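You operate a simulated robot arm through the tools that you are given. There is no shell and no other tool. Be economical: measure what you need, move in short steps, check, and stop when the job is done.

You run a simulated robot arm. Do the job below in one go: nothing can be reset, and whatever is moved stays where it is left.

## Task
Swap in the orange handles and fix one on the glued bag.
Fine: the black handles go on the low grey stand, the new carton stays in the handle machine's socket; throw the crank, turn the bag under the wide pad and push it; the third carton, glue arm, valve and other bags stay put.
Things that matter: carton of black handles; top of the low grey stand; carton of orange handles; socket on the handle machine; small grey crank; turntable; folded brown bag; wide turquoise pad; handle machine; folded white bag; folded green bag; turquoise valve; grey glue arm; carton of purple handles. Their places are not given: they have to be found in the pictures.

Only the result counts: the job must be done as asked and must still hold three seconds after the hand-in. Knocking over, shifting, dropping, spilling or breaking anything else fails it.

## Robot
A 6-joint arm with a two-finger parallel gripper, fixed in place. Base frame: the origin is at the foot of the arm, x ahead of it, y to its left, z up; the work surface is at about z = 0. Lengths are in mm, angles in degrees, forces in N, time in s.
With the tool pointing down near the work surface it reaches from about 180 to 460 mm from the base axis. Its first joint turns from -70.0 to 70.0 degrees. Payload 1.9 kg.
The TCP is the grasp point between the finger pads, 23 mm short of the fingertips. In the tool frame z runs along the fingers and y along their closing line. Largest opening 94 mm; finger width 38, thickness 10; the body of the gripper, 54 by 96 mm, starts 39 mm behind the TCP.
Orientation is that of the tool frame in the base frame, as a unit quaternion [w, x, y, z]. With the fingers straight down and closing along the base's y, the tool's x points along the base's -x, its y along +y and its z along -z.

## Interface
- The arm moves only by the tool drive_tool. Its argument "motion" is one flat list of numbers, 7 for each row, row after row: the shift along the base's x, y, z in m, then the turn, a rotation vector about the base's x, y, z in degrees, then the closure in counts, from 0 (fully open) to 255 (shut). In form: [x, y, z, rx, ry, rz, grip, x, y, z, rx, ry, rz, grip, ...]. A call has 1 to 10 rows; each row is the pose to reach, as a shift and turn from the pose commanded when the call began. Each row takes 0.2 s and may step no farther than 50 mm and 8.6 degrees from the row before; otherwise, or with a gripper value out of range, the whole call is refused. A pose out of reach is approached as far as the arm can. The call stops where the force on the tool passes 40 N (or 10 N more than at its start, if that is more) or the arm is blocked; 0.2 s more then pass. Each finger travels about 108 mm/s and halts on what it meets, pressing with about 37 N; the grip force reading is that of the motor and also rises with nothing between the fingers. The clock runs only during rows and for 0.2 s after the last one: add rows that repeat a pose to give the fingers time. It gives the time, the measured TCP pose, the force on the tool (base axes), the opening and the grip force at its end, in the units of the frame above (readings bear some noise).
- Cameras (640 x 400 px; columns grow to the right, rows downward): "scene" is fixed at [49.2, 300.2, 443]; the picture's right is [-0.85, -0.52, 0.00], its down [-0.20, 0.32, -0.93] and it looks along [0.49, -0.79, -0.38] (base axes); focal length 214 px, centre (320, 200). "wrist" rides on the gripper at [-39, 0, -44] in the tool frame; the picture's right is [0.00, -1.00, 0.00], its down [0.97, 0.00, -0.24] and it looks along [0.24, 0.00, 0.97] (tool axes); focal length 218 px, centre (320, 200).
- camera(camera): a new picture of that camera. No time passes.
- locate(camera, pixels): for up to 12 pixels [column, row] of the newest picture of that camera ("zoom" is the newest enlarged one), the place [x, y, z] in the base frame of the surface seen there, good to about 2 mm. No time passes.
- inspect(camera, box): a new picture of the part [left, top, right, bottom] of that camera's present view, enlarged. No time passes.
- hand_in(): hands the job in; it is judged then, once.

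Keep the steps short. Do not move on a guess: measure, check each grasp and each placing, and mend mistakes. In all there are 80 turns and 54 pictures (those below and enlarged ones count). Leave the gripper open and the arm clear of the work at the hand-in unless told otherwise, and finish with a single line.

The tools are called after "Emit:" as a command line: name --argument value ..., lists and objects as JSON in quotes. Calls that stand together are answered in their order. drive_tool: Moves the arm, as the interface text tells. Its arguments: {"type":"object","properties":{"motion":{"type":"array"}},"required":["motion"]} The other tools are called the same way: camera (camera) takes a picture; locate (camera, pixels) gives the place of the surface under pixels of a picture; inspect (camera, box) takes an enlarged picture of a part of a camera's view; hand_in () hands the job in.

At the start:

```text
time_s: 0.0
eef_pos: [190.4, -119.7, 439.8]
tool_rot: [0.0, -0.001, 1.0, 0.0]
contact_force: [-0.1, -0.5, -0.8]
finger_gap: 93.9
gripper_force: 0.0
```

scene: 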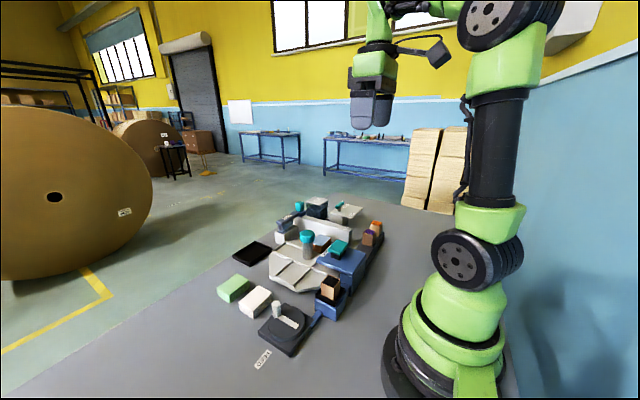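
wrist: 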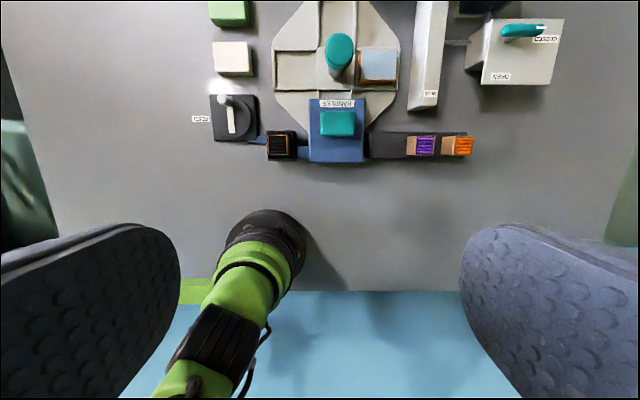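

I see the machine at the top of the wrist picture, with cartons, crank and turntable. I'll enlarge both views.

Emit:
inspect --camera "wrist" --box '[180, 0, 600, 200]'

Emit:
inspect --camera "scene" --box '[200, 180, 420, 370]'

```text
1.52 times, centred on (390, 100) of wrist
```

zoom: 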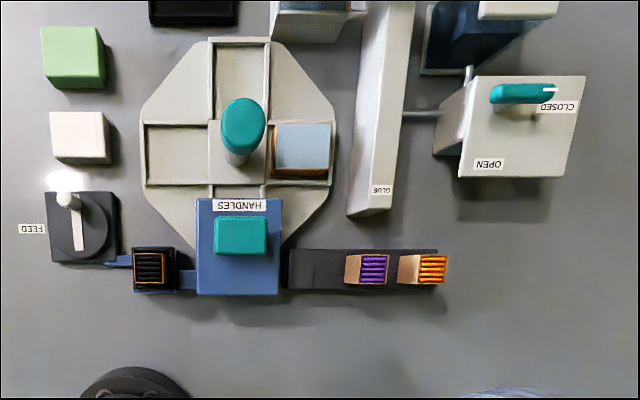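

```text
2.11 times, centred on (310, 275) of scene
```

zoom: 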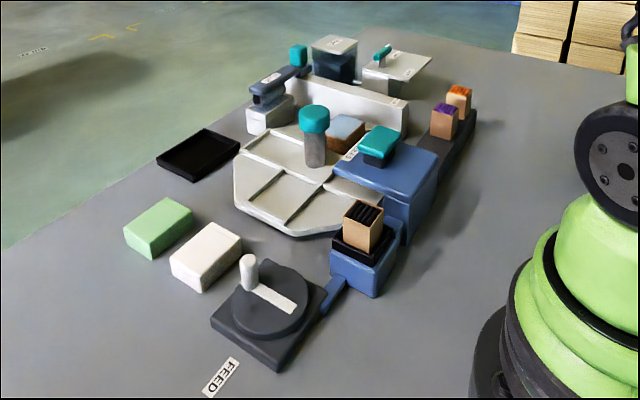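

Next I'll measure points from a fresh wrist zoom.

Emit:
inspect --camera "wrist" --box '[190, 60, 350, 180]'

Emit:
locate --camera "wrist" --pixels '[[282, 145], [338, 50], [378, 67], [338, 123], [425, 146], [465, 146], [390, 146], [230, 102], [232, 128], [315, 155], [300, 70], [300, 145]]'

Emit:
locate --camera "scene" --pixels '[[331, 282], [328, 292], [370, 240], [376, 228], [362, 258], [307, 239], [319, 240], [339, 248], [350, 258], [277, 305], [285, 325], [378, 250]]'

```text
3.33 times, centred on (270, 120) of wrist
```

zoom: 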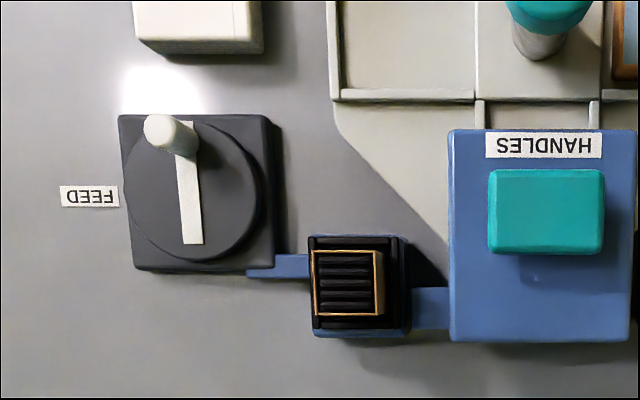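

```text
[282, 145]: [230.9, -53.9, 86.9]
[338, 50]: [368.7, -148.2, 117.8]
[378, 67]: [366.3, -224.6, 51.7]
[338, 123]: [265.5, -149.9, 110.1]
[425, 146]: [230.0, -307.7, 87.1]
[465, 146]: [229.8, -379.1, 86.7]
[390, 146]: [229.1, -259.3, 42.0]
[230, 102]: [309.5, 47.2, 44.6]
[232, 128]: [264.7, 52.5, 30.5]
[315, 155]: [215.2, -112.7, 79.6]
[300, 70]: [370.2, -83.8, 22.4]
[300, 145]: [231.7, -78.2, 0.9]
```

```text
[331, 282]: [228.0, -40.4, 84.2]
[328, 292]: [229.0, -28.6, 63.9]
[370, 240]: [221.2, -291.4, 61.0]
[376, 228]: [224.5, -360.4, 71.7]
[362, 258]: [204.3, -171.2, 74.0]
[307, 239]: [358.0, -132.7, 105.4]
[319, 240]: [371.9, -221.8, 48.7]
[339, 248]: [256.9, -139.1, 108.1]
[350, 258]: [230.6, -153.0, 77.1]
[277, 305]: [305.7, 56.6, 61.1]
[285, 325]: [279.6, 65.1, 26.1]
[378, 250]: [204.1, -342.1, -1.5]
```

Black carton's top is at about (230,-54,87), orange at (230,-379,87), purple between them. I'll go lower above the socket for a closer look.

Emit:
drive_tool --motion '[0.01, 0.02, -0.045, 0, 0, 0, 0, 0.02, 0.04, -0.09, 0, 0, 0, 0, 0.02, 0.06, -0.135, 0, 0, 0, 0, 0.02, 0.08, -0.175, 0, 0, 0, 0]'

Emit:
camera --camera "wrist"

```text
refused: row 1 steps farther than a row can; nothing moved
```

```text
48 pictures are left
```

wrist: 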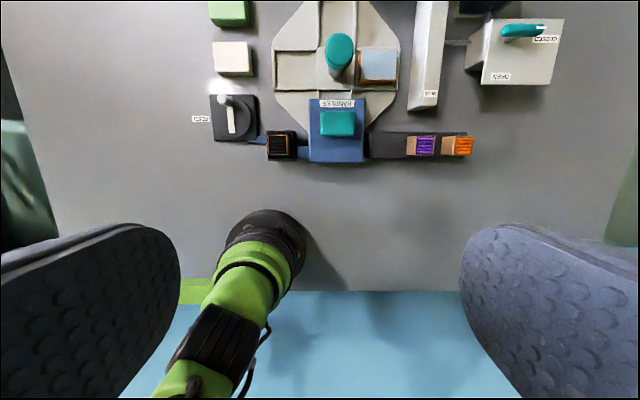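

The step was slightly too long (50.2 mm); I'll use shorter rows.

Emit:
drive_tool --motion '[0.004, 0.016, -0.035, 0, 0, 0, 0, 0.008, 0.032, -0.07, 0, 0, 0, 0, 0.012, 0.048, -0.105, 0, 0, 0, 0, 0.016, 0.064, -0.14, 0, 0, 0, 0, 0.02, 0.08, -0.175, 0, 0, 0, 0]'

Emit:
camera --camera "wrist"

```text
time_s: 1.2
eef_pos: [213.2, -39.0, 264.0]
tool_rot: [0.0, 0.0, 1.0, -0.002]
contact_force: [-0.4, -0.3, 0.1]
finger_gap: 94.2
gripper_force: 0.0
```

```text
47 pictures are left
```

wrist: 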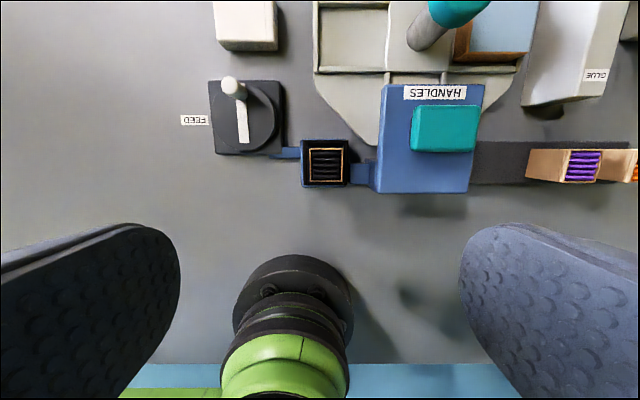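

The carton is at about (326,165), the rim spans columns 302–350. I'll measure those edges, the crank and the machine.

Emit:
inspect --camera "wrist" --box '[200, 60, 400, 200]'

Emit:
locate --camera "wrist" --pixels '[[310, 165], [341, 165], [326, 150], [326, 181], [304, 165], [347, 165], [326, 144], [326, 185], [385, 170], [465, 170], [425, 189], [232, 85]]'

Emit:
locate --camera "wrist" --pixels '[[214, 84], [282, 84], [216, 152], [282, 150], [243, 138], [278, 115], [244, 83], [250, 149], [290, 155], [444, 108], [444, 130], [447, 152]]'

```text
2.86 times, centred on (300, 130) of wrist
```

zoom: 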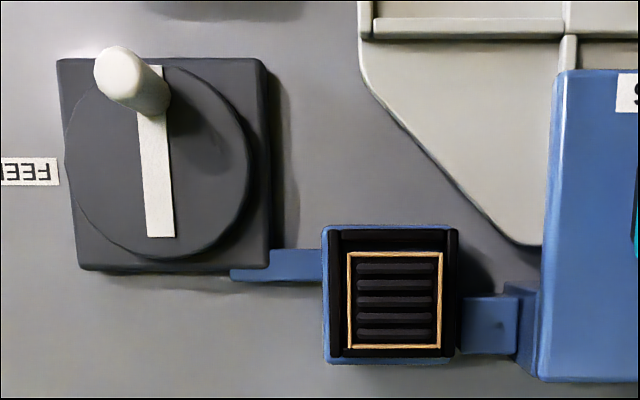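

```text
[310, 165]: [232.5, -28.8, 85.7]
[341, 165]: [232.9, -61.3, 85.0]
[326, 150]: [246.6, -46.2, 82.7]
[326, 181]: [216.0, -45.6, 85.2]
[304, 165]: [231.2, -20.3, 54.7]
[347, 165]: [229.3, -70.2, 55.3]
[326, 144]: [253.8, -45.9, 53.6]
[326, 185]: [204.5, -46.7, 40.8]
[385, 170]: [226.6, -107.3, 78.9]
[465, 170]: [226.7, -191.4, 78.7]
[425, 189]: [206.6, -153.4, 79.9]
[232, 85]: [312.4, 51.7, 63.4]
```

```text
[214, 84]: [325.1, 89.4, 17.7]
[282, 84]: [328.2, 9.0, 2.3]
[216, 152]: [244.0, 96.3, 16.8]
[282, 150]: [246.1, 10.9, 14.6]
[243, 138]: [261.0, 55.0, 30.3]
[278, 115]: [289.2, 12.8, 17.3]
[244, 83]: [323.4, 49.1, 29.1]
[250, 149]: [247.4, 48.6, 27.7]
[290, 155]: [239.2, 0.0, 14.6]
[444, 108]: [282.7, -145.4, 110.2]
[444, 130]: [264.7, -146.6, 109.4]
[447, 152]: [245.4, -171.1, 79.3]
```

Carton centre (231.5,-45.3), 32 mm square, top z 85.5, rim z 55. I'll turn the gripper by -90° so it closes along x, clear of the machine.

Emit:
drive_tool --motion '[0, 0, 0, 0, 0, -8.5, 0, 0, 0, 0, 0, 0, -17, 0, 0, 0, 0, 0, 0, -25.5, 0, 0, 0, 0, 0, 0, -34, 0, 0, 0, 0, 0, 0, -42.5, 0, 0, 0, 0, 0, 0, -51, 0, 0, 0, 0, 0, 0, -59.5, 0, 0, 0, 0, 0, 0, -68, 0, 0, 0, 0, 0, 0, -76.5, 0, 0, 0, 0, 0, 0, -85, 0]'

Emit:
drive_tool --motion '[0.006, -0.04, 0, 0, 0, -5, 0, 0.012, -0.085, 0, 0, 0, -5, 0, 0.019, -0.13, 0, 0, 0, -5, 0, 0.019, -0.175, 0, 0, 0, -5, 0, 0.019, -0.21, 0, 0, 0, -5, 0]'

Emit:
camera --camera "wrist"

```text
time_s: 3.4
eef_pos: [212.8, -39.0, 264.2]
tool_rot: [0.0, 0.676, 0.737, -0.001]
contact_force: [-0.5, -0.7, 0.4]
finger_gap: 94.2
gripper_force: 0.1
```

```text
time_s: 4.6
eef_pos: [232.3, -250.5, 264.5]
tool_rot: [-0.001, 0.706, 0.708, 0.0]
contact_force: [-0.2, 1.0, -0.6]
finger_gap: 94.1
gripper_force: 0.0
```

```text
45 pictures are left
```

wrist: 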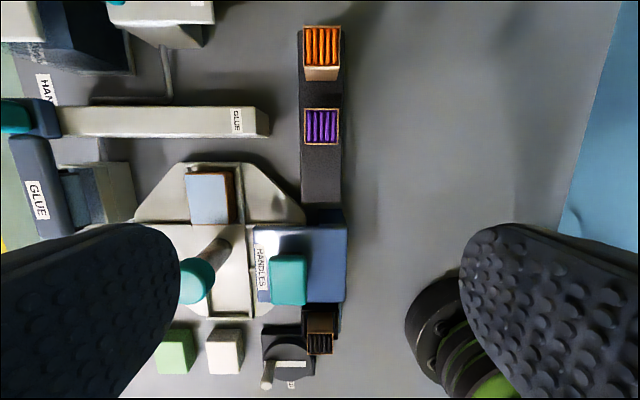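

The stand's free part is at rows 145–200. I'll measure its edges, and the purple and orange cartons.

Emit:
locate --camera "wrist" --pixels '[[303, 170], [340, 170], [321, 150], [321, 198], [306, 125], [338, 125], [321, 110], [321, 142], [306, 45], [338, 45], [321, 29], [321, 64]]'

Emit:
inspect --camera "wrist" --box '[240, 10, 400, 230]'

```text
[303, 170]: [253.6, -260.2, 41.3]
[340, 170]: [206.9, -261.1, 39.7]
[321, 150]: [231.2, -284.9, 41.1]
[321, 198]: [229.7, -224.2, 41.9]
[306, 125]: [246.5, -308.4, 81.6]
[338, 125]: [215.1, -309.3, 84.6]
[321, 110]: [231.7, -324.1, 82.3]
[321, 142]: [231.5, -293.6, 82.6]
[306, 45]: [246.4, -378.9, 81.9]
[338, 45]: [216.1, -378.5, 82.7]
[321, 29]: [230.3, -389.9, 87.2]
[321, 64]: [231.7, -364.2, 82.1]
```

```text
1.82 times, centred on (320, 120) of wrist
```

zoom: 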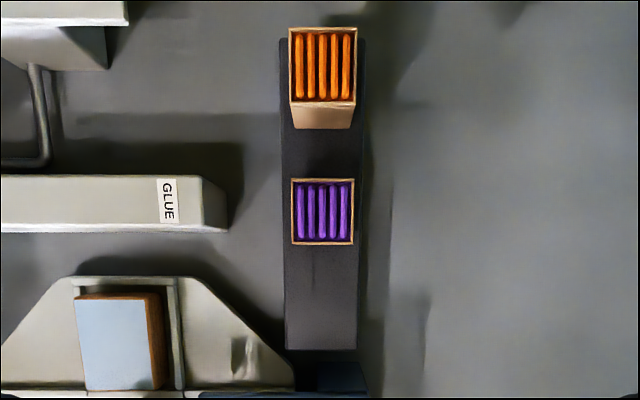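

Purple (231,-308.5), orange (231,-379.5), stand top z 41.5. I go above the black carton, then part of the way down.

Emit:
drive_tool --motion '[0, 0.045, 0, 0, 0, 0, 0, 0, 0.09, 0, 0, 0, 0, 0, 0, 0.135, 0, 0, 0, 0, 0, 0, 0.175, -0.02, 0, 0, 0, 0, -0.001, 0.205, -0.05, 0, 0, 0, 0, -0.001, 0.205, -0.09, 0, 0, 0, 0, -0.001, 0.205, -0.12, 0, 0, 0, 0]'

Emit:
camera --camera "wrist"

```text
time_s: 6.2
eef_pos: [228.1, -45.6, 142.9]
tool_rot: [0.0, 0.707, 0.707, 0.0]
contact_force: [-0.8, 0.6, -0.3]
finger_gap: 94.1
gripper_force: 0.0
```

```text
43 pictures are left
```

wrist: 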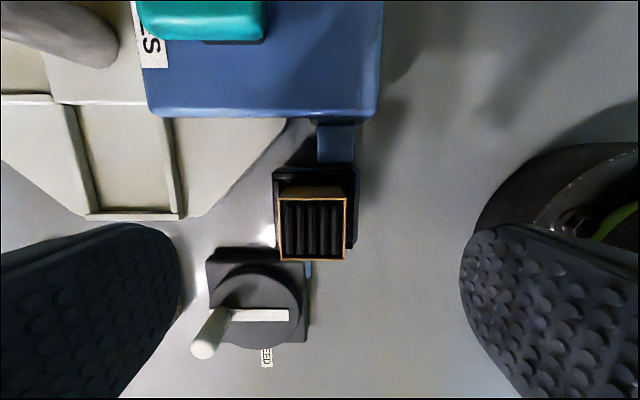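

The carton's centre is at column 313, so +3.4 mm in x is needed. I correct and go down to z≈82.

Emit:
drive_tool --motion '[0.0033, 0.0003, -0.02, 0, 0, 0, 0, 0.0033, 0.0003, -0.04, 0, 0, 0, 0, 0.0033, 0.0003, -0.055, 0, 0, 0, 0, 0.0033, 0.0003, -0.06, 0, 0, 0, 0]'

Emit:
camera --camera "wrist"

```text
time_s: 7.2
eef_pos: [233.5, -44.8, 83.5]
tool_rot: [-0.001, 0.707, 0.707, -0.001]
contact_force: [0.0, 0.1, 0.4]
finger_gap: 93.9
gripper_force: 0.0
```

```text
42 pictures are left
```

wrist: 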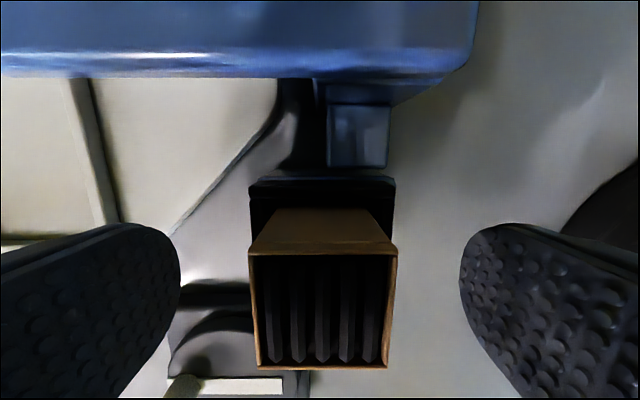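

Centred (columns 250–395). Close the fingers.

Emit:
drive_tool --motion '[0, 0, 0, 0, 0, 0, 100, 0, 0, 0, 0, 0, 0, 190, 0, 0, 0, 0, 0, 0, 190, 0, 0, 0, 0, 0, 0, 190]'

```text
time_s: 8.2
eef_pos: [233.2, -45.5, 84.6]
tool_rot: [0.0, 0.707, 0.708, -0.001]
contact_force: [-0.6, -0.1, -0.1]
finger_gap: 33.2
gripper_force: 36.9
```

Gripped at 33 mm. Lift straight up.

Emit:
drive_tool --motion '[0, 0, 0.01, 0, 0, 0, 190, 0, 0, 0.025, 0, 0, 0, 190, 0, 0, 0.05, 0, 0, 0, 190, 0, 0, 0.09, 0, 0, 0, 190]'

Emit:
camera --camera "wrist"

Emit:
inspect --camera "scene" --box '[240, 180, 420, 350]'

```text
time_s: 9.2
eef_pos: [231.6, -45.5, 173.9]
tool_rot: [-0.001, 0.707, 0.707, 0.0]
contact_force: [-0.2, -0.4, -0.7]
finger_gap: 33.1
gripper_force: 36.5
```

```text
41 pictures are left
```

wrist: 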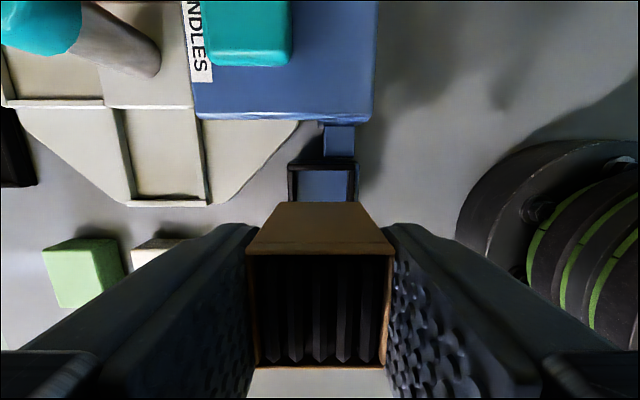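

```text
2.35 times, centred on (330, 265) of scene
```

zoom: 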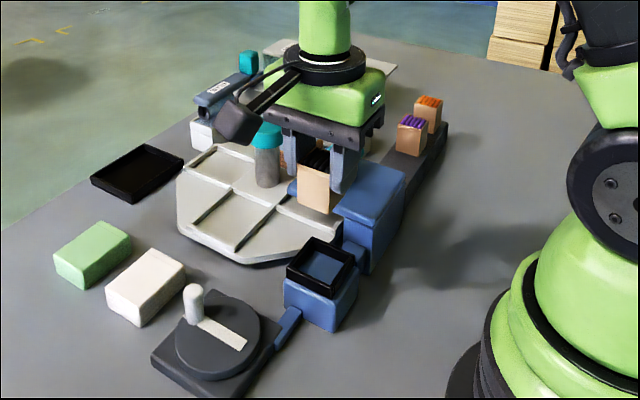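

Carton held, socket empty. I carry it over the stand to y≈-250 and go down to just above it.

Emit:
drive_tool --motion '[0, -0.045, 0, 0, 0, 0, 190, 0, -0.09, 0, 0, 0, 0, 190, 0, -0.135, 0, 0, 0, 0, 190, 0, -0.175, 0, 0, 0, 0, 190, 0, -0.204, -0.01, 0, 0, 0, 190, 0, -0.204, -0.045, 0, 0, 0, 190, 0, -0.204, -0.075, 0, 0, 0, 190]'

Emit:
camera --camera "wrist"

Emit:
inspect --camera "scene" --box '[320, 190, 420, 290]'

```text
time_s: 10.8
eef_pos: [232.7, -247.0, 99.9]
tool_rot: [-0.001, 0.707, 0.708, -0.001]
contact_force: [1.4, -0.2, 0.3]
finger_gap: 33.3
gripper_force: 37.0
```

```text
39 pictures are left
```

wrist: 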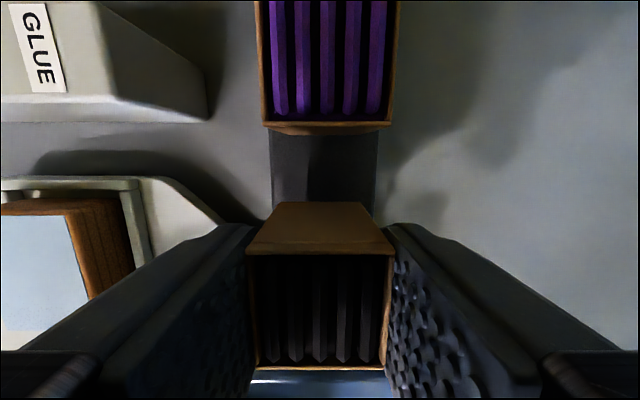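

```text
4.00 times, centred on (370, 240) of scene
```

zoom: 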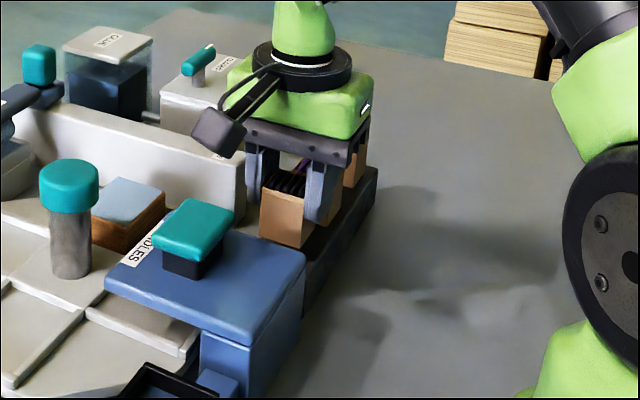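

The carton is over the free stand section with a gap to the purple one. Lower slowly.

Emit:
drive_tool --motion '[0, 0, -0.008, 0, 0, 0, 190, 0, 0, -0.012, 0, 0, 0, 190, 0, 0, -0.014, 0, 0, 0, 190, 0, 0, -0.015, 0, 0, 0, 190]'

```text
time_s: 11.8
eef_pos: [232.2, -249.0, 84.8]
tool_rot: [-0.002, 0.707, 0.707, -0.001]
contact_force: [0.0, 0.9, -1.1]
finger_gap: 33.2
gripper_force: 36.6
```

No contact yet; continue in 1 mm steps.

Emit:
drive_tool --motion '[0, 0, -0.001, 0, 0, 0, 190, 0, 0, -0.002, 0, 0, 0, 190, 0, 0, -0.002, 0, 0, 0, 190]'

Emit:
inspect --camera "scene" --box '[350, 210, 410, 260]'

```text
time_s: 12.6
eef_pos: [233.3, -249.4, 84.4]
tool_rot: [-0.001, 0.707, 0.708, -0.001]
contact_force: [-3.8, 8.8, 26.1]
finger_gap: 33.4
gripper_force: 36.6
```

```text
8.00 times, centred on (380, 235) of scene
```

zoom: 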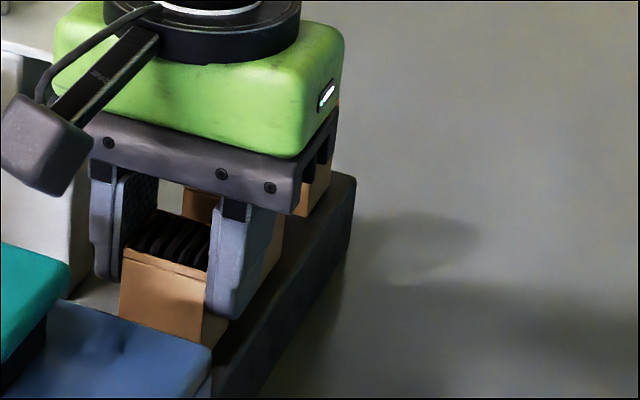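

Contact of 26 N: it stands on the stand. I ease by 1.5 mm, open, and rise.

Emit:
drive_tool --motion '[0, 0, 0.0015, 0, 0, 0, 190, 0, 0, 0.0015, 0, 0, 0, 130, 0, 0, 0.0015, 0, 0, 0, 60, 0, 0, 0.0015, 0, 0, 0, 20, 0, 0, 0.03, 0, 0, 0, 20, 0, 0, 0.07, 0, 0, 0, 0, 0, 0, 0.1, 0, 0, 0, 0, 0, -0.04, 0.1, 0, 0, 0, 0, 0, -0.085, 0.1, 0, 0, 0, 0, 0, -0.13, 0.1, 0, 0, 0, 0]'

Emit:
camera --camera "wrist"

Emit:
inspect --camera "scene" --box '[320, 190, 420, 290]'

```text
time_s: 14.8
eef_pos: [231.6, -379.1, 181.9]
tool_rot: [-0.002, 0.707, 0.707, 0.001]
contact_force: [0.1, 0.9, 1.3]
finger_gap: 94.1
gripper_force: 0.1
```

```text
36 pictures are left
```

wrist: 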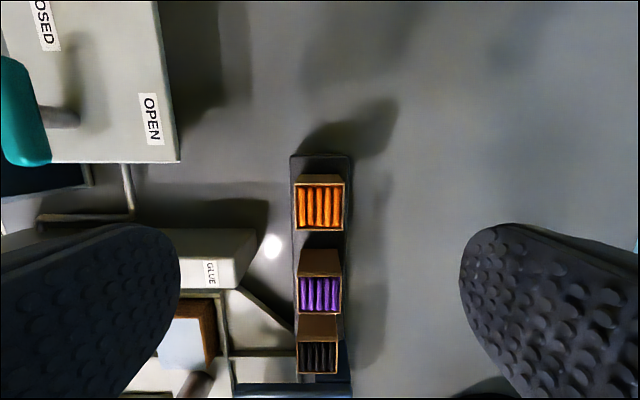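

```text
4.00 times, centred on (370, 240) of scene
```

zoom: 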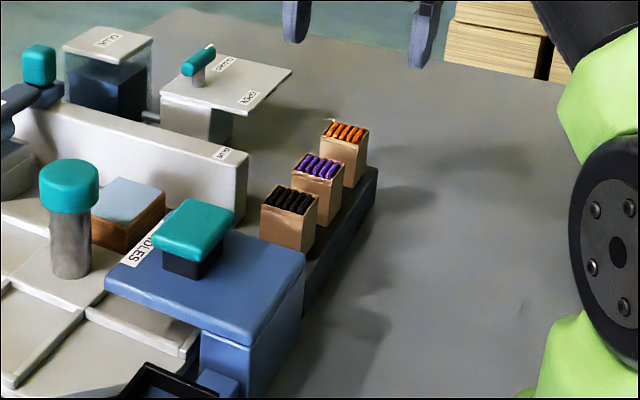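

The three cartons stand in a row. Orange is centred at column 320; I go down to z≈83.

Emit:
drive_tool --motion '[0, 0, -0.04, 0, 0, 0, 0, 0, 0, -0.075, 0, 0, 0, 0, 0, 0, -0.09, 0, 0, 0, 0, 0, 0, -0.098, 0, 0, 0, 0]'

Emit:
camera --camera "wrist"

```text
time_s: 15.8
eef_pos: [233.3, -379.5, 84.7]
tool_rot: [-0.001, 0.707, 0.707, 0.0]
contact_force: [0.0, 0.1, -0.5]
finger_gap: 93.8
gripper_force: 0.2
```

```text
34 pictures are left
```

wrist: 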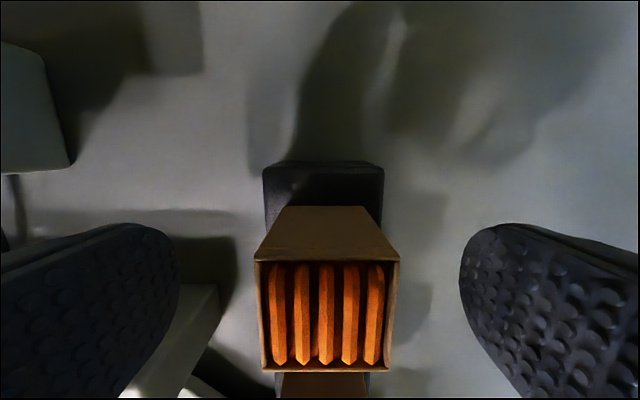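

Carton centre is at column 327, so I shift x by -1.5 mm and close.

Emit:
drive_tool --motion '[-0.0015, 0, -0.001, 0, 0, 0, 0, -0.0015, 0, -0.001, 0, 0, 0, 100, -0.0015, 0, -0.001, 0, 0, 0, 190, -0.0015, 0, -0.001, 0, 0, 0, 190, -0.0015, 0, -0.001, 0, 0, 0, 190]'

Emit:
drive_tool --motion '[0, 0, 0.01, 0, 0, 0, 190, 0, 0, 0.04, 0, 0, 0, 190, 0, 0, 0.08, 0, 0, 0, 190, 0, 0, 0.1, 0, 0, 0, 190]'

Emit:
camera --camera "wrist"

```text
time_s: 17.0
eef_pos: [231.6, -379.3, 84.9]
tool_rot: [0.0, 0.707, 0.707, 0.0]
contact_force: [-0.1, 0.2, 0.8]
finger_gap: 32.8
gripper_force: 37.2
```

```text
time_s: 18.0
eef_pos: [231.0, -379.0, 184.4]
tool_rot: [0.0, 0.707, 0.707, -0.001]
contact_force: [-0.6, 0.0, 0.2]
finger_gap: 33.5
gripper_force: 37.9
```

```text
33 pictures are left
```

wrist: 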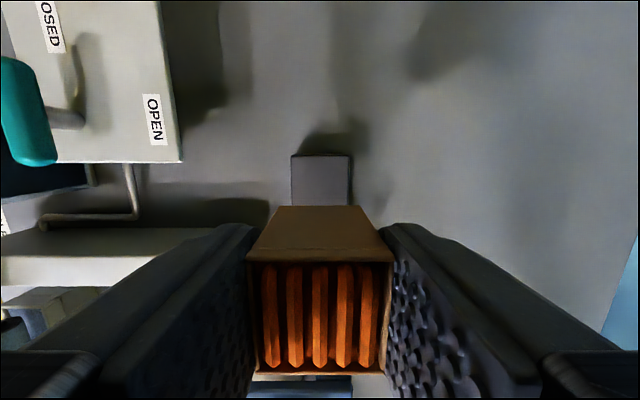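

Orange is held at 33 mm. I carry it above the socket.

Emit:
drive_tool --motion '[0.0015, 0.045, 0, 0, 0, 0, 190, 0.0015, 0.09, 0, 0, 0, 0, 190, 0.0015, 0.135, 0, 0, 0, 0, 190, 0.0015, 0.18, 0, 0, 0, 0, 190, 0.0015, 0.225, 0, 0, 0, 0, 190, 0.0015, 0.27, 0, 0, 0, 0, 190, 0.0015, 0.31, 0, 0, 0, 0, 190, 0.0015, 0.3324, 0, 0, 0, 0, 190, 0.0015, 0.3324, -0.03, 0, 0, 0, 190, 0.0015, 0.3324, -0.065, 0, 0, 0, 190]'

Emit:
camera --camera "wrist"

Emit:
inspect --camera "scene" --box '[280, 230, 380, 330]'

```text
time_s: 20.2
eef_pos: [233.6, -46.3, 118.4]
tool_rot: [-0.001, 0.707, 0.707, 0.0]
contact_force: [0.2, 0.2, -0.7]
finger_gap: 33.4
gripper_force: 36.6
```

```text
32 pictures are left
```

wrist: 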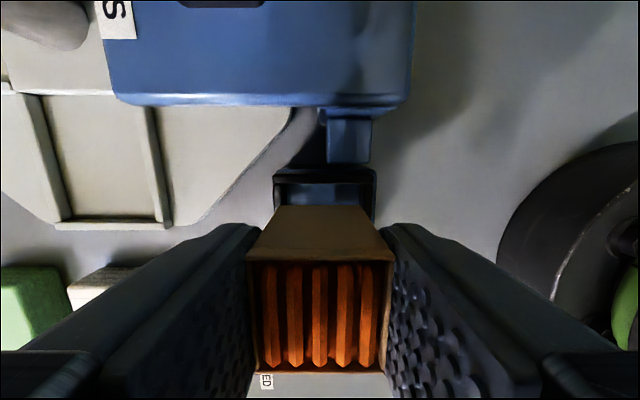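

```text
4.00 times, centred on (330, 280) of scene
```

zoom: 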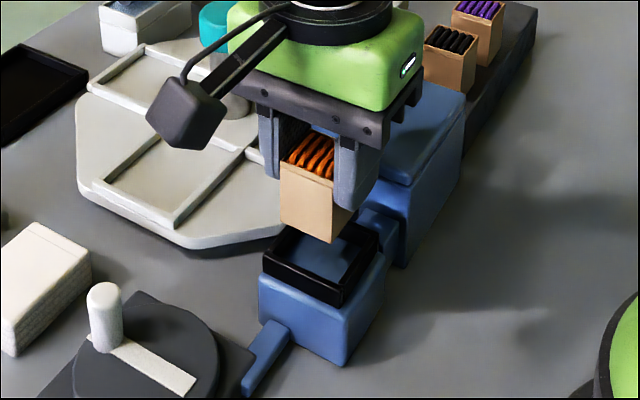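

The socket rim spans columns 275–376 (centre 325), the carton 320, so there may be an offset of 2 mm in x. I'll measure the rim.

Emit:
locate --camera "wrist" --pixels '[[276, 195], [281, 195], [289, 195], [362, 195], [368, 195], [374, 195], [325, 171], [325, 176], [325, 190], [285, 215], [358, 215], [320, 240]]'

Emit:
locate --camera "zoom" --pixels '[[265, 265], [300, 228], [375, 240], [335, 295], [275, 265], [300, 234], [368, 242], [335, 285], [330, 241], [281, 215], [310, 260], [350, 218]]'

Emit:
inspect --camera "wrist" --box '[240, 140, 400, 260]'

```text
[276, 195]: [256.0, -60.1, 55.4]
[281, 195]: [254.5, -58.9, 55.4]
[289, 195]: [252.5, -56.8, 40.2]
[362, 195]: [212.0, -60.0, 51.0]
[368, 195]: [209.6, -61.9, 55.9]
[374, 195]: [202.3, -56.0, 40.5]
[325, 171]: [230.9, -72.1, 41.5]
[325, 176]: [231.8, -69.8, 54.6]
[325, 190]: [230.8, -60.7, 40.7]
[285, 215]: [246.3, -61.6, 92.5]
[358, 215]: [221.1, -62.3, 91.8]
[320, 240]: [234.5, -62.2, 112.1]
```

```text
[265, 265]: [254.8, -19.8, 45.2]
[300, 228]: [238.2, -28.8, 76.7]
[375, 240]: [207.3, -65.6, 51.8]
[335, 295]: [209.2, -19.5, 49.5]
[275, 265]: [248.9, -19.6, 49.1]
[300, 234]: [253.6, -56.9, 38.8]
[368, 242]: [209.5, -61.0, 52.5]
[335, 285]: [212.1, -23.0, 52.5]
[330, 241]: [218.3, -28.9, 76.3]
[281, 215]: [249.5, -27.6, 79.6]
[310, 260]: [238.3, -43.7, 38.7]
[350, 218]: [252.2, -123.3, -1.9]
```

```text
3.33 times, centred on (320, 200) of wrist
```

zoom: 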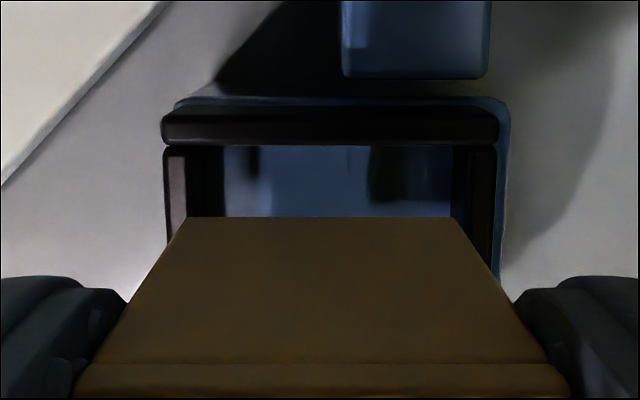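

Rim centre is (231,-45.7) and the carton is 1.5 mm too far in x; y fits. I shift x by -1.5 mm and lower.

Emit:
drive_tool --motion '[-0.0015, -0.0003, -0.01, 0, 0, 0, 190, -0.0015, -0.0003, -0.02, 0, 0, 0, 190, -0.0015, -0.0003, -0.026, 0, 0, 0, 190, -0.0015, -0.0003, -0.03, 0, 0, 0, 190, -0.0015, -0.0003, -0.033, 0, 0, 0, 190]'

Emit:
inspect --camera "scene" --box '[290, 250, 370, 310]'

```text
time_s: 21.4
eef_pos: [231.3, -46.4, 86.2]
tool_rot: [-0.001, 0.706, 0.708, -0.001]
contact_force: [0.7, 0.0, -0.4]
finger_gap: 33.2
gripper_force: 36.6
```

```text
6.67 times, centred on (330, 280) of scene
```

zoom: 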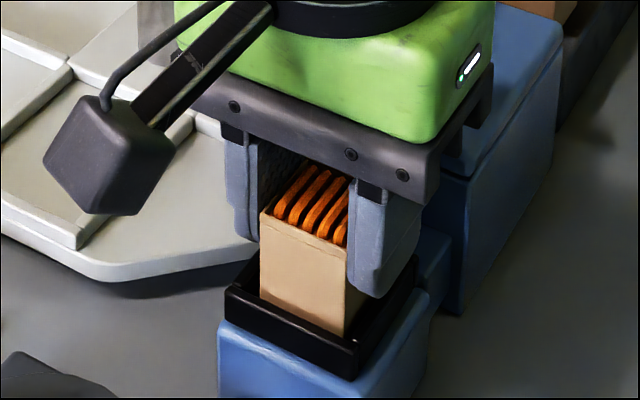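

It is inside the rim with no contact force. A few 1 mm steps down to the floor.

Emit:
drive_tool --motion '[0, 0, -0.001, 0, 0, 0, 190, 0, 0, -0.002, 0, 0, 0, 190, 0, 0, -0.002, 0, 0, 0, 190]'

```text
time_s: 22.2
eef_pos: [231.2, -45.7, 83.5]
tool_rot: [0.0, 0.707, 0.707, -0.001]
contact_force: [-0.1, -0.4, -0.5]
finger_gap: 32.9
gripper_force: 37.1
```

Emit:
drive_tool --motion '[0, 0, -0.001, 0, 0, 0, 190, 0, 0, -0.001, 0, 0, 0, 190]'

```text
time_s: 22.8
eef_pos: [230.5, -46.9, 84.0]
tool_rot: [0.001, 0.707, 0.707, 0.0]
contact_force: [-2.2, 1.0, 11.6]
finger_gap: 33.4
gripper_force: 36.7
stopped in row 2: the force on the tool passed its limit (the readings are from after the stop); the commanded pose is now the measured one
```

Contact with the floor. Release and rise.

Emit:
drive_tool --motion '[0, 0, 0, 0, 0, 0, 130, 0, 0, 0, 0, 0, 0, 60, 0, 0, 0, 0, 0, 0, 20, 0, 0, 0.03, 0, 0, 0, 20, 0, 0, 0.07, 0, 0, 0, 0, 0, 0, 0.11, 0, 0, 0, 0]'

Emit:
camera --camera "wrist"

Emit:
inspect --camera "scene" --box '[230, 220, 390, 350]'

```text
time_s: 24.2
eef_pos: [230.1, -48.4, 195.2]
tool_rot: [0.0, 0.706, 0.708, 0.0]
contact_force: [-0.6, 0.5, 0.3]
finger_gap: 94.0
gripper_force: 0.1
```

```text
28 pictures are left
```

wrist: 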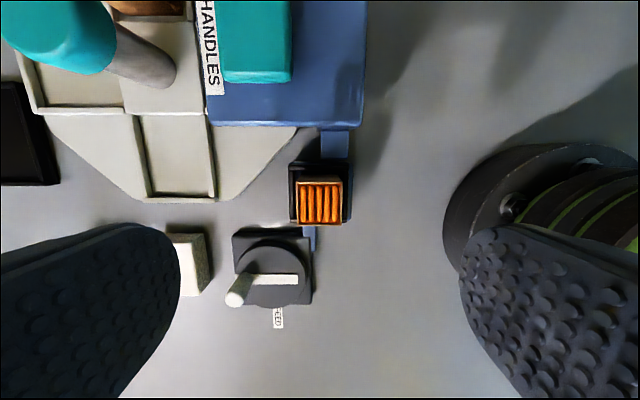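

```text
3.08 times, centred on (310, 285) of scene
```

zoom: 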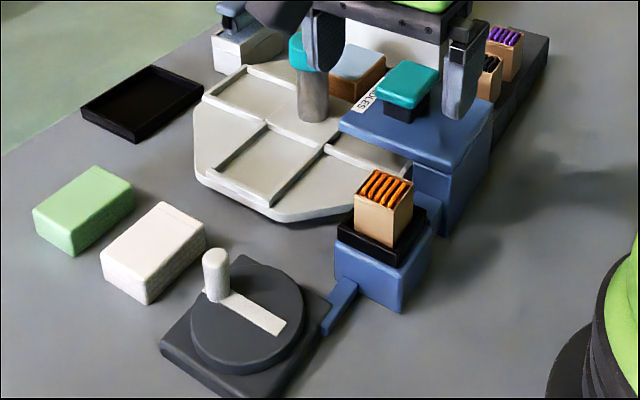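

Orange stands in the socket. Now I measure the crank knob, disc and the white bag near it.

Emit:
locate --camera "zoom" --pixels '[[215, 252], [216, 275], [218, 296], [280, 328], [305, 300], [192, 335], [232, 290], [260, 360], [148, 300], [195, 262], [205, 240], [260, 262]]'

Emit:
locate --camera "wrist" --pixels '[[234, 297], [297, 280], [240, 272], [310, 270], [273, 241], [273, 304], [205, 235], [205, 290], [240, 290], [248, 282], [285, 280], [182, 240]]'

```text
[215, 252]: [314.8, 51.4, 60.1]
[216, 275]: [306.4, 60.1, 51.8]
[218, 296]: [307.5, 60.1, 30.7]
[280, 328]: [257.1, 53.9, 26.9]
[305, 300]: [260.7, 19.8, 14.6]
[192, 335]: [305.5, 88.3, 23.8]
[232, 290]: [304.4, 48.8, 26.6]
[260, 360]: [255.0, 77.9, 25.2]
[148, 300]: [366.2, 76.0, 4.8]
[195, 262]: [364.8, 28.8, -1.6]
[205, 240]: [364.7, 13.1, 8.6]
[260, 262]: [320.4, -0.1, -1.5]
```

```text
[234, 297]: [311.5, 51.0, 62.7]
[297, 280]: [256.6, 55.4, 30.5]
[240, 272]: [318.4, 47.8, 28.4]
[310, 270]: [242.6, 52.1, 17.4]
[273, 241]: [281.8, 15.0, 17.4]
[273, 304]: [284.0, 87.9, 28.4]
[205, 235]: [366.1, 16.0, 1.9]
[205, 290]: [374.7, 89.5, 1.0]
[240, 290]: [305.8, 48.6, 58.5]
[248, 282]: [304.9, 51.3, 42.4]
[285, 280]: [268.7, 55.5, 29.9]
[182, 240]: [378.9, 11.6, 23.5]
```

Knob is at (311,54), z 30–62; the disc's centre is (285,54). I turn the gripper back by 90° and move above the knob.

Emit:
drive_tool --motion '[0.008, 0.01, 0, 0, 0, 8.5, 0, 0.016, 0.02, 0, 0, 0, 17, 0, 0.024, 0.03, 0, 0, 0, 25.5, 0, 0.032, 0.04, 0, 0, 0, 34, 0, 0.04, 0.05, 0, 0, 0, 42.5, 0, 0.048, 0.06, 0, 0, 0, 51, 0, 0.056, 0.07, 0, 0, 0, 59.5, 0, 0.064, 0.08, 0, 0, 0, 68, 0, 0.072, 0.09, 0, 0, 0, 76.5, 0, 0.08, 0.1, 0, 0, 0, 85, 0]'

Emit:
drive_tool --motion '[0, 0.002, -0.03, 0, 0, 5, 0, 0, 0.002, -0.065, 0, 0, 5, 0, 0, 0.002, -0.1, 0, 0, 5, 0]'

Emit:
camera --camera "wrist"

```text
time_s: 26.4
eef_pos: [311.6, 54.1, 195.1]
tool_rot: [0.0, 0.042, 0.999, 0.0]
contact_force: [0.6, 0.2, 0.6]
finger_gap: 93.9
gripper_force: 0.1
```

```text
time_s: 27.2
eef_pos: [310.5, 58.2, 93.0]
tool_rot: [0.0, -0.001, 1.0, -0.001]
contact_force: [0.0, 0.3, -0.3]
finger_gap: 94.0
gripper_force: 0.1
```

```text
26 pictures are left
```

wrist: 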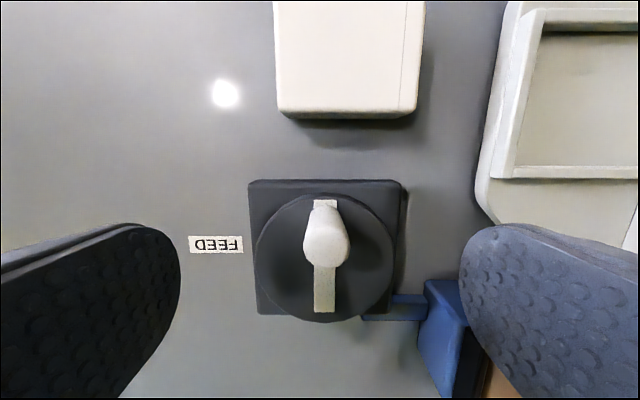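

The knob is at about (325,240). Measure it precisely.

Emit:
locate --camera "wrist" --pixels '[[306, 243], [346, 243], [326, 243], [326, 262], [326, 222], [322, 206], [324, 308], [257, 258], [392, 258], [324, 196], [324, 320], [350, 112]]'

```text
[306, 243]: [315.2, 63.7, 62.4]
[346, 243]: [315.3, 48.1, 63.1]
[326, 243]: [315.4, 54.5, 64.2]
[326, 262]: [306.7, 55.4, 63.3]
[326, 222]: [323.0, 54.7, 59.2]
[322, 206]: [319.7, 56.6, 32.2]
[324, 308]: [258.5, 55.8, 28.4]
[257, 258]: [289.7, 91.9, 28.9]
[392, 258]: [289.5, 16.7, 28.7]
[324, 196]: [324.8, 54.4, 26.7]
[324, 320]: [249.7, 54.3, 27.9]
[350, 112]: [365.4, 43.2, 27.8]
```

Knob centre (313.5,55), disc centre (288,54.5). I go down to z≈58 around the knob and close on it.

Emit:
drive_tool --motion '[0.003, -0.0025, -0.015, 0, 0, 0, 0, 0.003, -0.0025, -0.03, 0, 0, 0, 0, 0.003, -0.0025, -0.035, 0, 0, 0, 0, 0.003, -0.0025, -0.035, 0, 0, 0, 110, 0.003, -0.0025, -0.035, 0, 0, 0, 200, 0.003, -0.0025, -0.035, 0, 0, 0, 240, 0.003, -0.0025, -0.035, 0, 0, 0, 240]'

Emit:
camera --camera "wrist"

```text
time_s: 28.8
eef_pos: [313.1, 55.5, 57.6]
tool_rot: [0.002, -0.001, 1.0, 0.0]
contact_force: [3.2, 26.7, -10.2]
finger_gap: 18.0
gripper_force: 45.5
```

```text
25 pictures are left
```

wrist: 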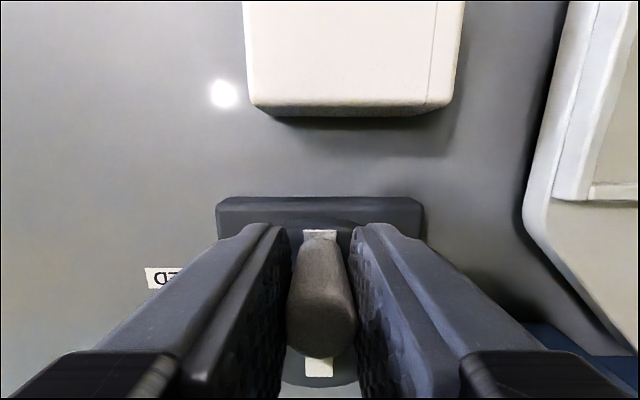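

Gripped (18 mm), with a sideways load of +27 N in y, so the knob has resistance. I try a small turn towards +y along the circle and read the force.

Emit:
drive_tool --motion '[-0.0001, 0.0022, 0, 0, 0, 0, 240, -0.0004, 0.0044, 0, 0, 0, 0, 240, -0.0009, 0.0066, 0, 0, 0, 0, 240, -0.0015, 0.0087, 0, 0, 0, 0, 240]'

Emit:
camera --camera "wrist"

```text
time_s: 29.8
eef_pos: [312.7, 62.4, 59.5]
tool_rot: [0.001, 0.0, 1.0, 0.0]
contact_force: [7.6, -15.9, -1.9]
finger_gap: 18.2
gripper_force: 44.7
```

```text
24 pictures are left
```

wrist: 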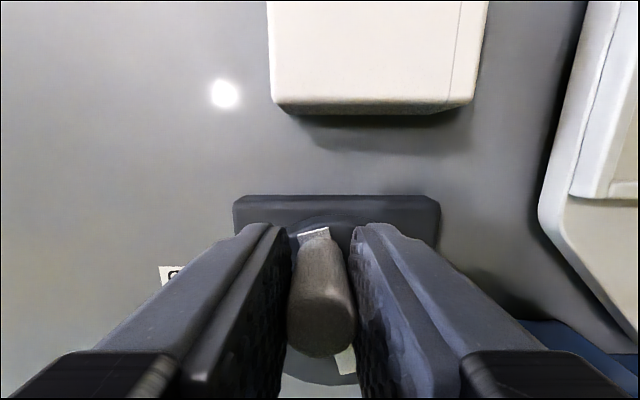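

The disc followed by about 15° (strip is tilted), with a drag of about 16 N. I carry on along the circle, turning the gripper along.

Emit:
drive_tool --motion '[-0.0016, 0.0035, 0, 0, 0, 8.5, 240, -0.0036, 0.0066, 0, 0, 0, 17, 240, -0.0061, 0.0095, 0, 0, 0, 25.5, 240, -0.009, 0.0119, 0, 0, 0, 34, 240, -0.0122, 0.0139, 0, 0, 0, 42.5, 240]'

Emit:
camera --camera "wrist"

```text
time_s: 30.9
eef_pos: [303.5, 74.7, 58.9]
tool_rot: [0.002, -0.308, 0.951, -0.001]
contact_force: [0.3, 2.7, -1.3]
finger_gap: 18.2
gripper_force: 45.0
stopped in row 5: the force on the tool passed its limit (the readings are from after the stop); the commanded pose is now the measured one
```

```text
23 pictures are left
```

wrist: 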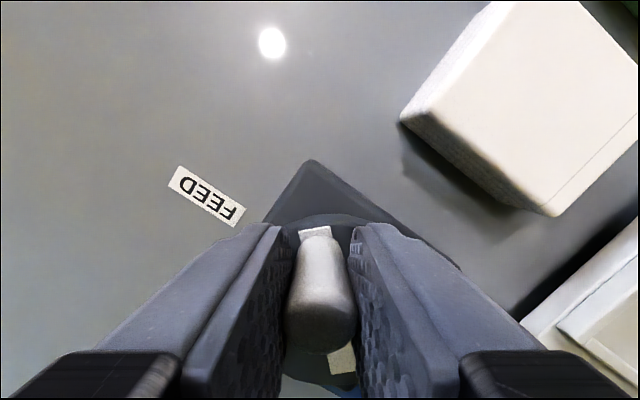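

Stopped at about θ=52° with forces now small. I try another slower stretch to tell a stop from drag.

Emit:
drive_tool --motion '[-0.001, 0.0008, 0, 0, 0, 3, 240, -0.002, 0.0015, 0, 0, 0, 6, 240, -0.0031, 0.0021, 0, 0, 0, 9, 240, -0.0042, 0.0027, 0, 0, 0, 12, 240, -0.0053, 0.0032, 0, 0, 0, 15, 240, -0.0064, 0.0037, 0, 0, 0, 18, 240]'

```text
time_s: 31.7
eef_pos: [301.4, 77.4, 58.7]
tool_rot: [0.002, -0.381, 0.925, 0.0]
contact_force: [2.5, 2.4, -2.1]
finger_gap: 18.2
gripper_force: 44.8
stopped in row 4: the force on the tool passed its limit (the readings are from after the stop); the commanded pose is now the measured one
```

It moved to about θ≈60° but stopped again on force. Look at the crank from the scene camera.

Emit:
inspect --camera "scene" --box '[250, 270, 370, 370]'

```text
4.00 times, centred on (310, 320) of scene
```

zoom: 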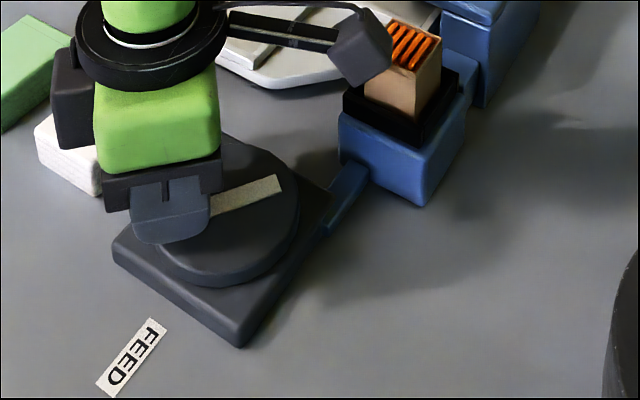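

A box on the gripper's other side looks close to the orange carton. I measure it.

Emit:
locate --camera "zoom" --pixels '[[360, 50], [345, 75], [372, 68], [385, 60], [335, 40], [250, 25], [410, 80], [430, 40], [245, 195], [275, 185], [220, 210], [262, 190]]'

```text
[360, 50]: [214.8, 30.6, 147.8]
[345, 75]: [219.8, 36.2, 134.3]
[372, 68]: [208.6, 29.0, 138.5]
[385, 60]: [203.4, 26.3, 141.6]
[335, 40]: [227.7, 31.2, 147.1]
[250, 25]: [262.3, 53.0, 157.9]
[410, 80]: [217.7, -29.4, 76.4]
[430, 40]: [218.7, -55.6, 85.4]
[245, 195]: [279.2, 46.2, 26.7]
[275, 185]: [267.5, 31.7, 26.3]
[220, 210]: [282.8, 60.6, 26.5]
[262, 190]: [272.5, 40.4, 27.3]
```

The box is at z 134 or more, well clear. The strip direction gives θ≈62°. I push on in small tangential steps.

Emit:
drive_tool --motion '[-0.0008, 0.0005, 0, 0, 0, 2, 240, -0.0016, 0.0009, 0, 0, 0, 4, 240, -0.0024, 0.0013, 0, 0, 0, 6, 240, -0.0033, 0.0017, 0, 0, 0, 8, 240, -0.0042, 0.002, 0, 0, 0, 10, 240]'

```text
time_s: 32.9
eef_pos: [297.0, 80.3, 59.8]
tool_rot: [0.003, -0.454, 0.891, 0.001]
contact_force: [1.7, 0.1, -3.7]
finger_gap: 18.1
gripper_force: 44.9
stopped in row 5: the force on the tool passed its limit (the readings are from after the stop); the commanded pose is now the measured one
```

Now at θ≈71°, still moving, so it is drag plus radial error. I follow with a slight inward correction.

Emit:
drive_tool --motion '[-0.001, -0.0004, 0, 0, 0, 2, 240, -0.002, -0.0006, 0, 0, 0, 4, 240, -0.003, -0.0007, 0, 0, 0, 6, 240, -0.004, -0.0008, 0, 0, 0, 8, 240, -0.005, -0.0007, 0, 0, 0, 10, 240, -0.006, -0.0006, 0, 0, 0, 12, 240, -0.0072, -0.0005, 0, 0, 0, 14, 240]'

Emit:
camera --camera "wrist"

```text
time_s: 33.5
eef_pos: [295.8, 80.9, 59.5]
tool_rot: [0.005, -0.485, 0.874, 0.0]
contact_force: [2.8, 1.0, -4.4]
finger_gap: 18.4
gripper_force: 44.3
stopped in row 3: the force on the tool passed its limit (the readings are from after the stop); the commanded pose is now the measured one
```

```text
21 pictures are left
```

wrist: 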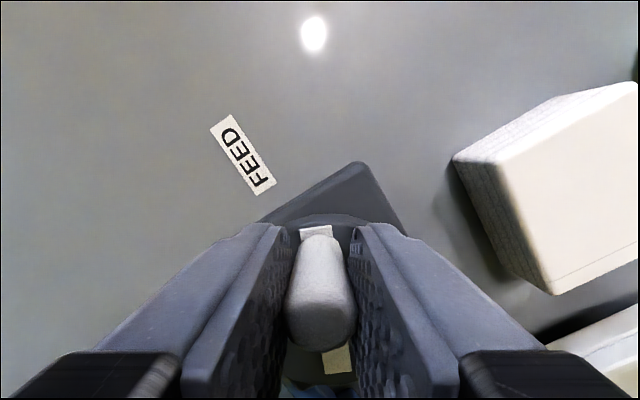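

It hangs at θ≈71°, possibly the end stop. I open and see whether the knob stays.

Emit:
drive_tool --motion '[0, 0, 0, 0, 0, 0, 150, 0, 0, 0, 0, 0, 0, 100, 0, 0, 0, 0, 0, 0, 100]'

Emit:
camera --camera "wrist"

Emit:
locate --camera "wrist" --pixels '[[318, 320], [318, 340], [335, 360], [316, 231], [300, 300]]'

```text
time_s: 34.3
eef_pos: [297.2, 81.0, 59.5]
tool_rot: [0.007, -0.485, 0.874, 0.0]
contact_force: [1.3, -1.3, 0.7]
finger_gap: 58.0
gripper_force: 0.7
```

```text
20 pictures are left
```

wrist: 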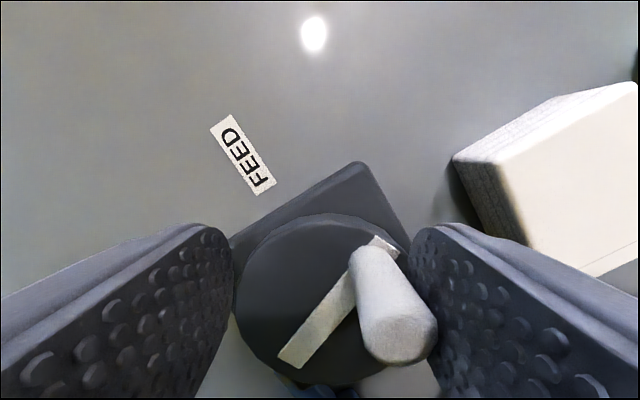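

```text
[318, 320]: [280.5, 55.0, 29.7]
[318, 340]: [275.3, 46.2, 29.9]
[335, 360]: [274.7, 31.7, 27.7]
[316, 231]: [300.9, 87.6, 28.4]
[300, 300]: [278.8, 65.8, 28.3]
```

The knob swung back towards the right finger. I rise clear to see where it rests by itself.

Emit:
drive_tool --motion '[0, 0, 0.03, 0, 0, 0, 100, 0, 0, 0.06, 0, 0, 0, 100, 0, 0, 0.1, 0, 0, 0, 0, 0, 0, 0.12, 0, 0, 0, 0]'

Emit:
camera --camera "wrist"

Emit:
inspect --camera "scene" --box '[250, 230, 390, 350]'

```text
time_s: 35.3
eef_pos: [296.7, 80.9, 178.4]
tool_rot: [0.005, -0.486, 0.874, -0.001]
contact_force: [-0.1, -1.1, 0.5]
finger_gap: 93.8
gripper_force: 0.1
```

```text
19 pictures are left
```

wrist: 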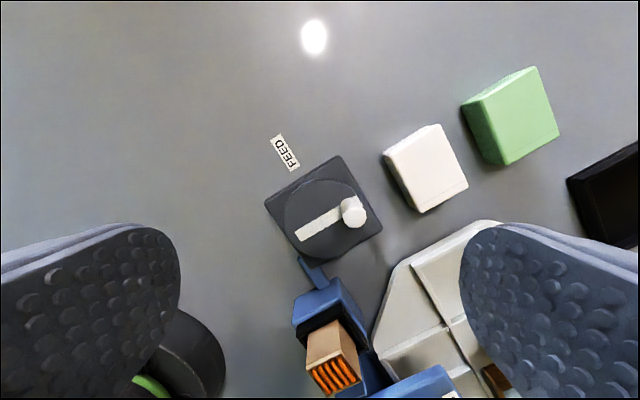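

```text
3.33 times, centred on (320, 290) of scene
```

zoom: 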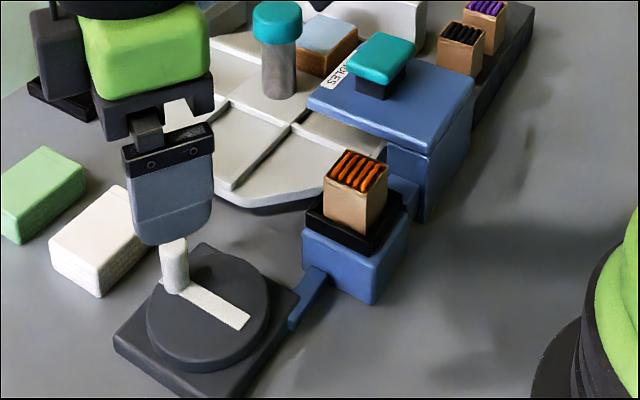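

The crank springs back to its start, so the throw is momentary. To be sure of a full throw I'll push it with loosely set fingers (no radial fight). First I go back over the knob at yaw 30° with the fingers at 60 mm.

Emit:
drive_tool --motion '[0.004, -0.006, -0.02, 0, 0, -7, 92, 0.008, -0.013, -0.04, 0, 0, -14, 92, 0.012, -0.019, -0.055, 0, 0, -21, 92, 0.0165, -0.0258, -0.07, 0, 0, -28, 92, 0.0165, -0.0258, -0.07, 0, 0, -28, 92]'

```text
time_s: 36.5
eef_pos: [312.4, 53.9, 109.6]
tool_rot: [0.004, -0.259, 0.966, -0.001]
contact_force: [-0.4, -0.1, 0.6]
finger_gap: 60.1
gripper_force: 0.0
```

Above the knob. Go down to z≈59 and narrow to 26 mm around it.

Emit:
drive_tool --motion '[0.001, 0.001, -0.02, 0, 0, 0, 92, 0.001, 0.001, -0.04, 0, 0, 0, 92, 0.001, 0.001, -0.0505, 0, 0, 0, 92, 0.001, 0.001, -0.0505, 0, 0, 0, 150, 0.001, 0.001, -0.0505, 0, 0, 0, 187, 0.001, 0.001, -0.0505, 0, 0, 0, 187]'

Emit:
camera --camera "wrist"

```text
time_s: 37.9
eef_pos: [314.2, 54.4, 59.9]
tool_rot: [0.005, -0.26, 0.966, -0.002]
contact_force: [0.0, 0.1, 0.4]
finger_gap: 25.2
gripper_force: 0.0
```

```text
17 pictures are left
```

wrist: 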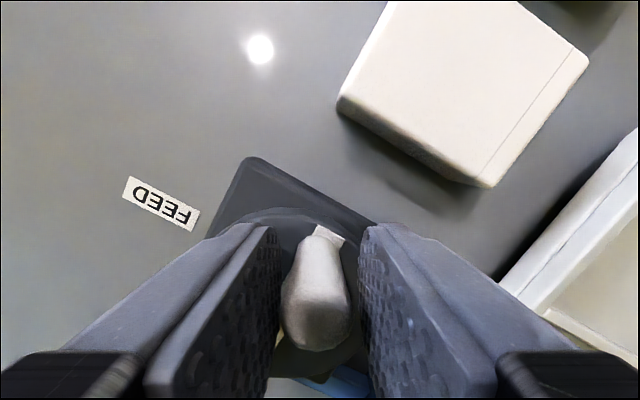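

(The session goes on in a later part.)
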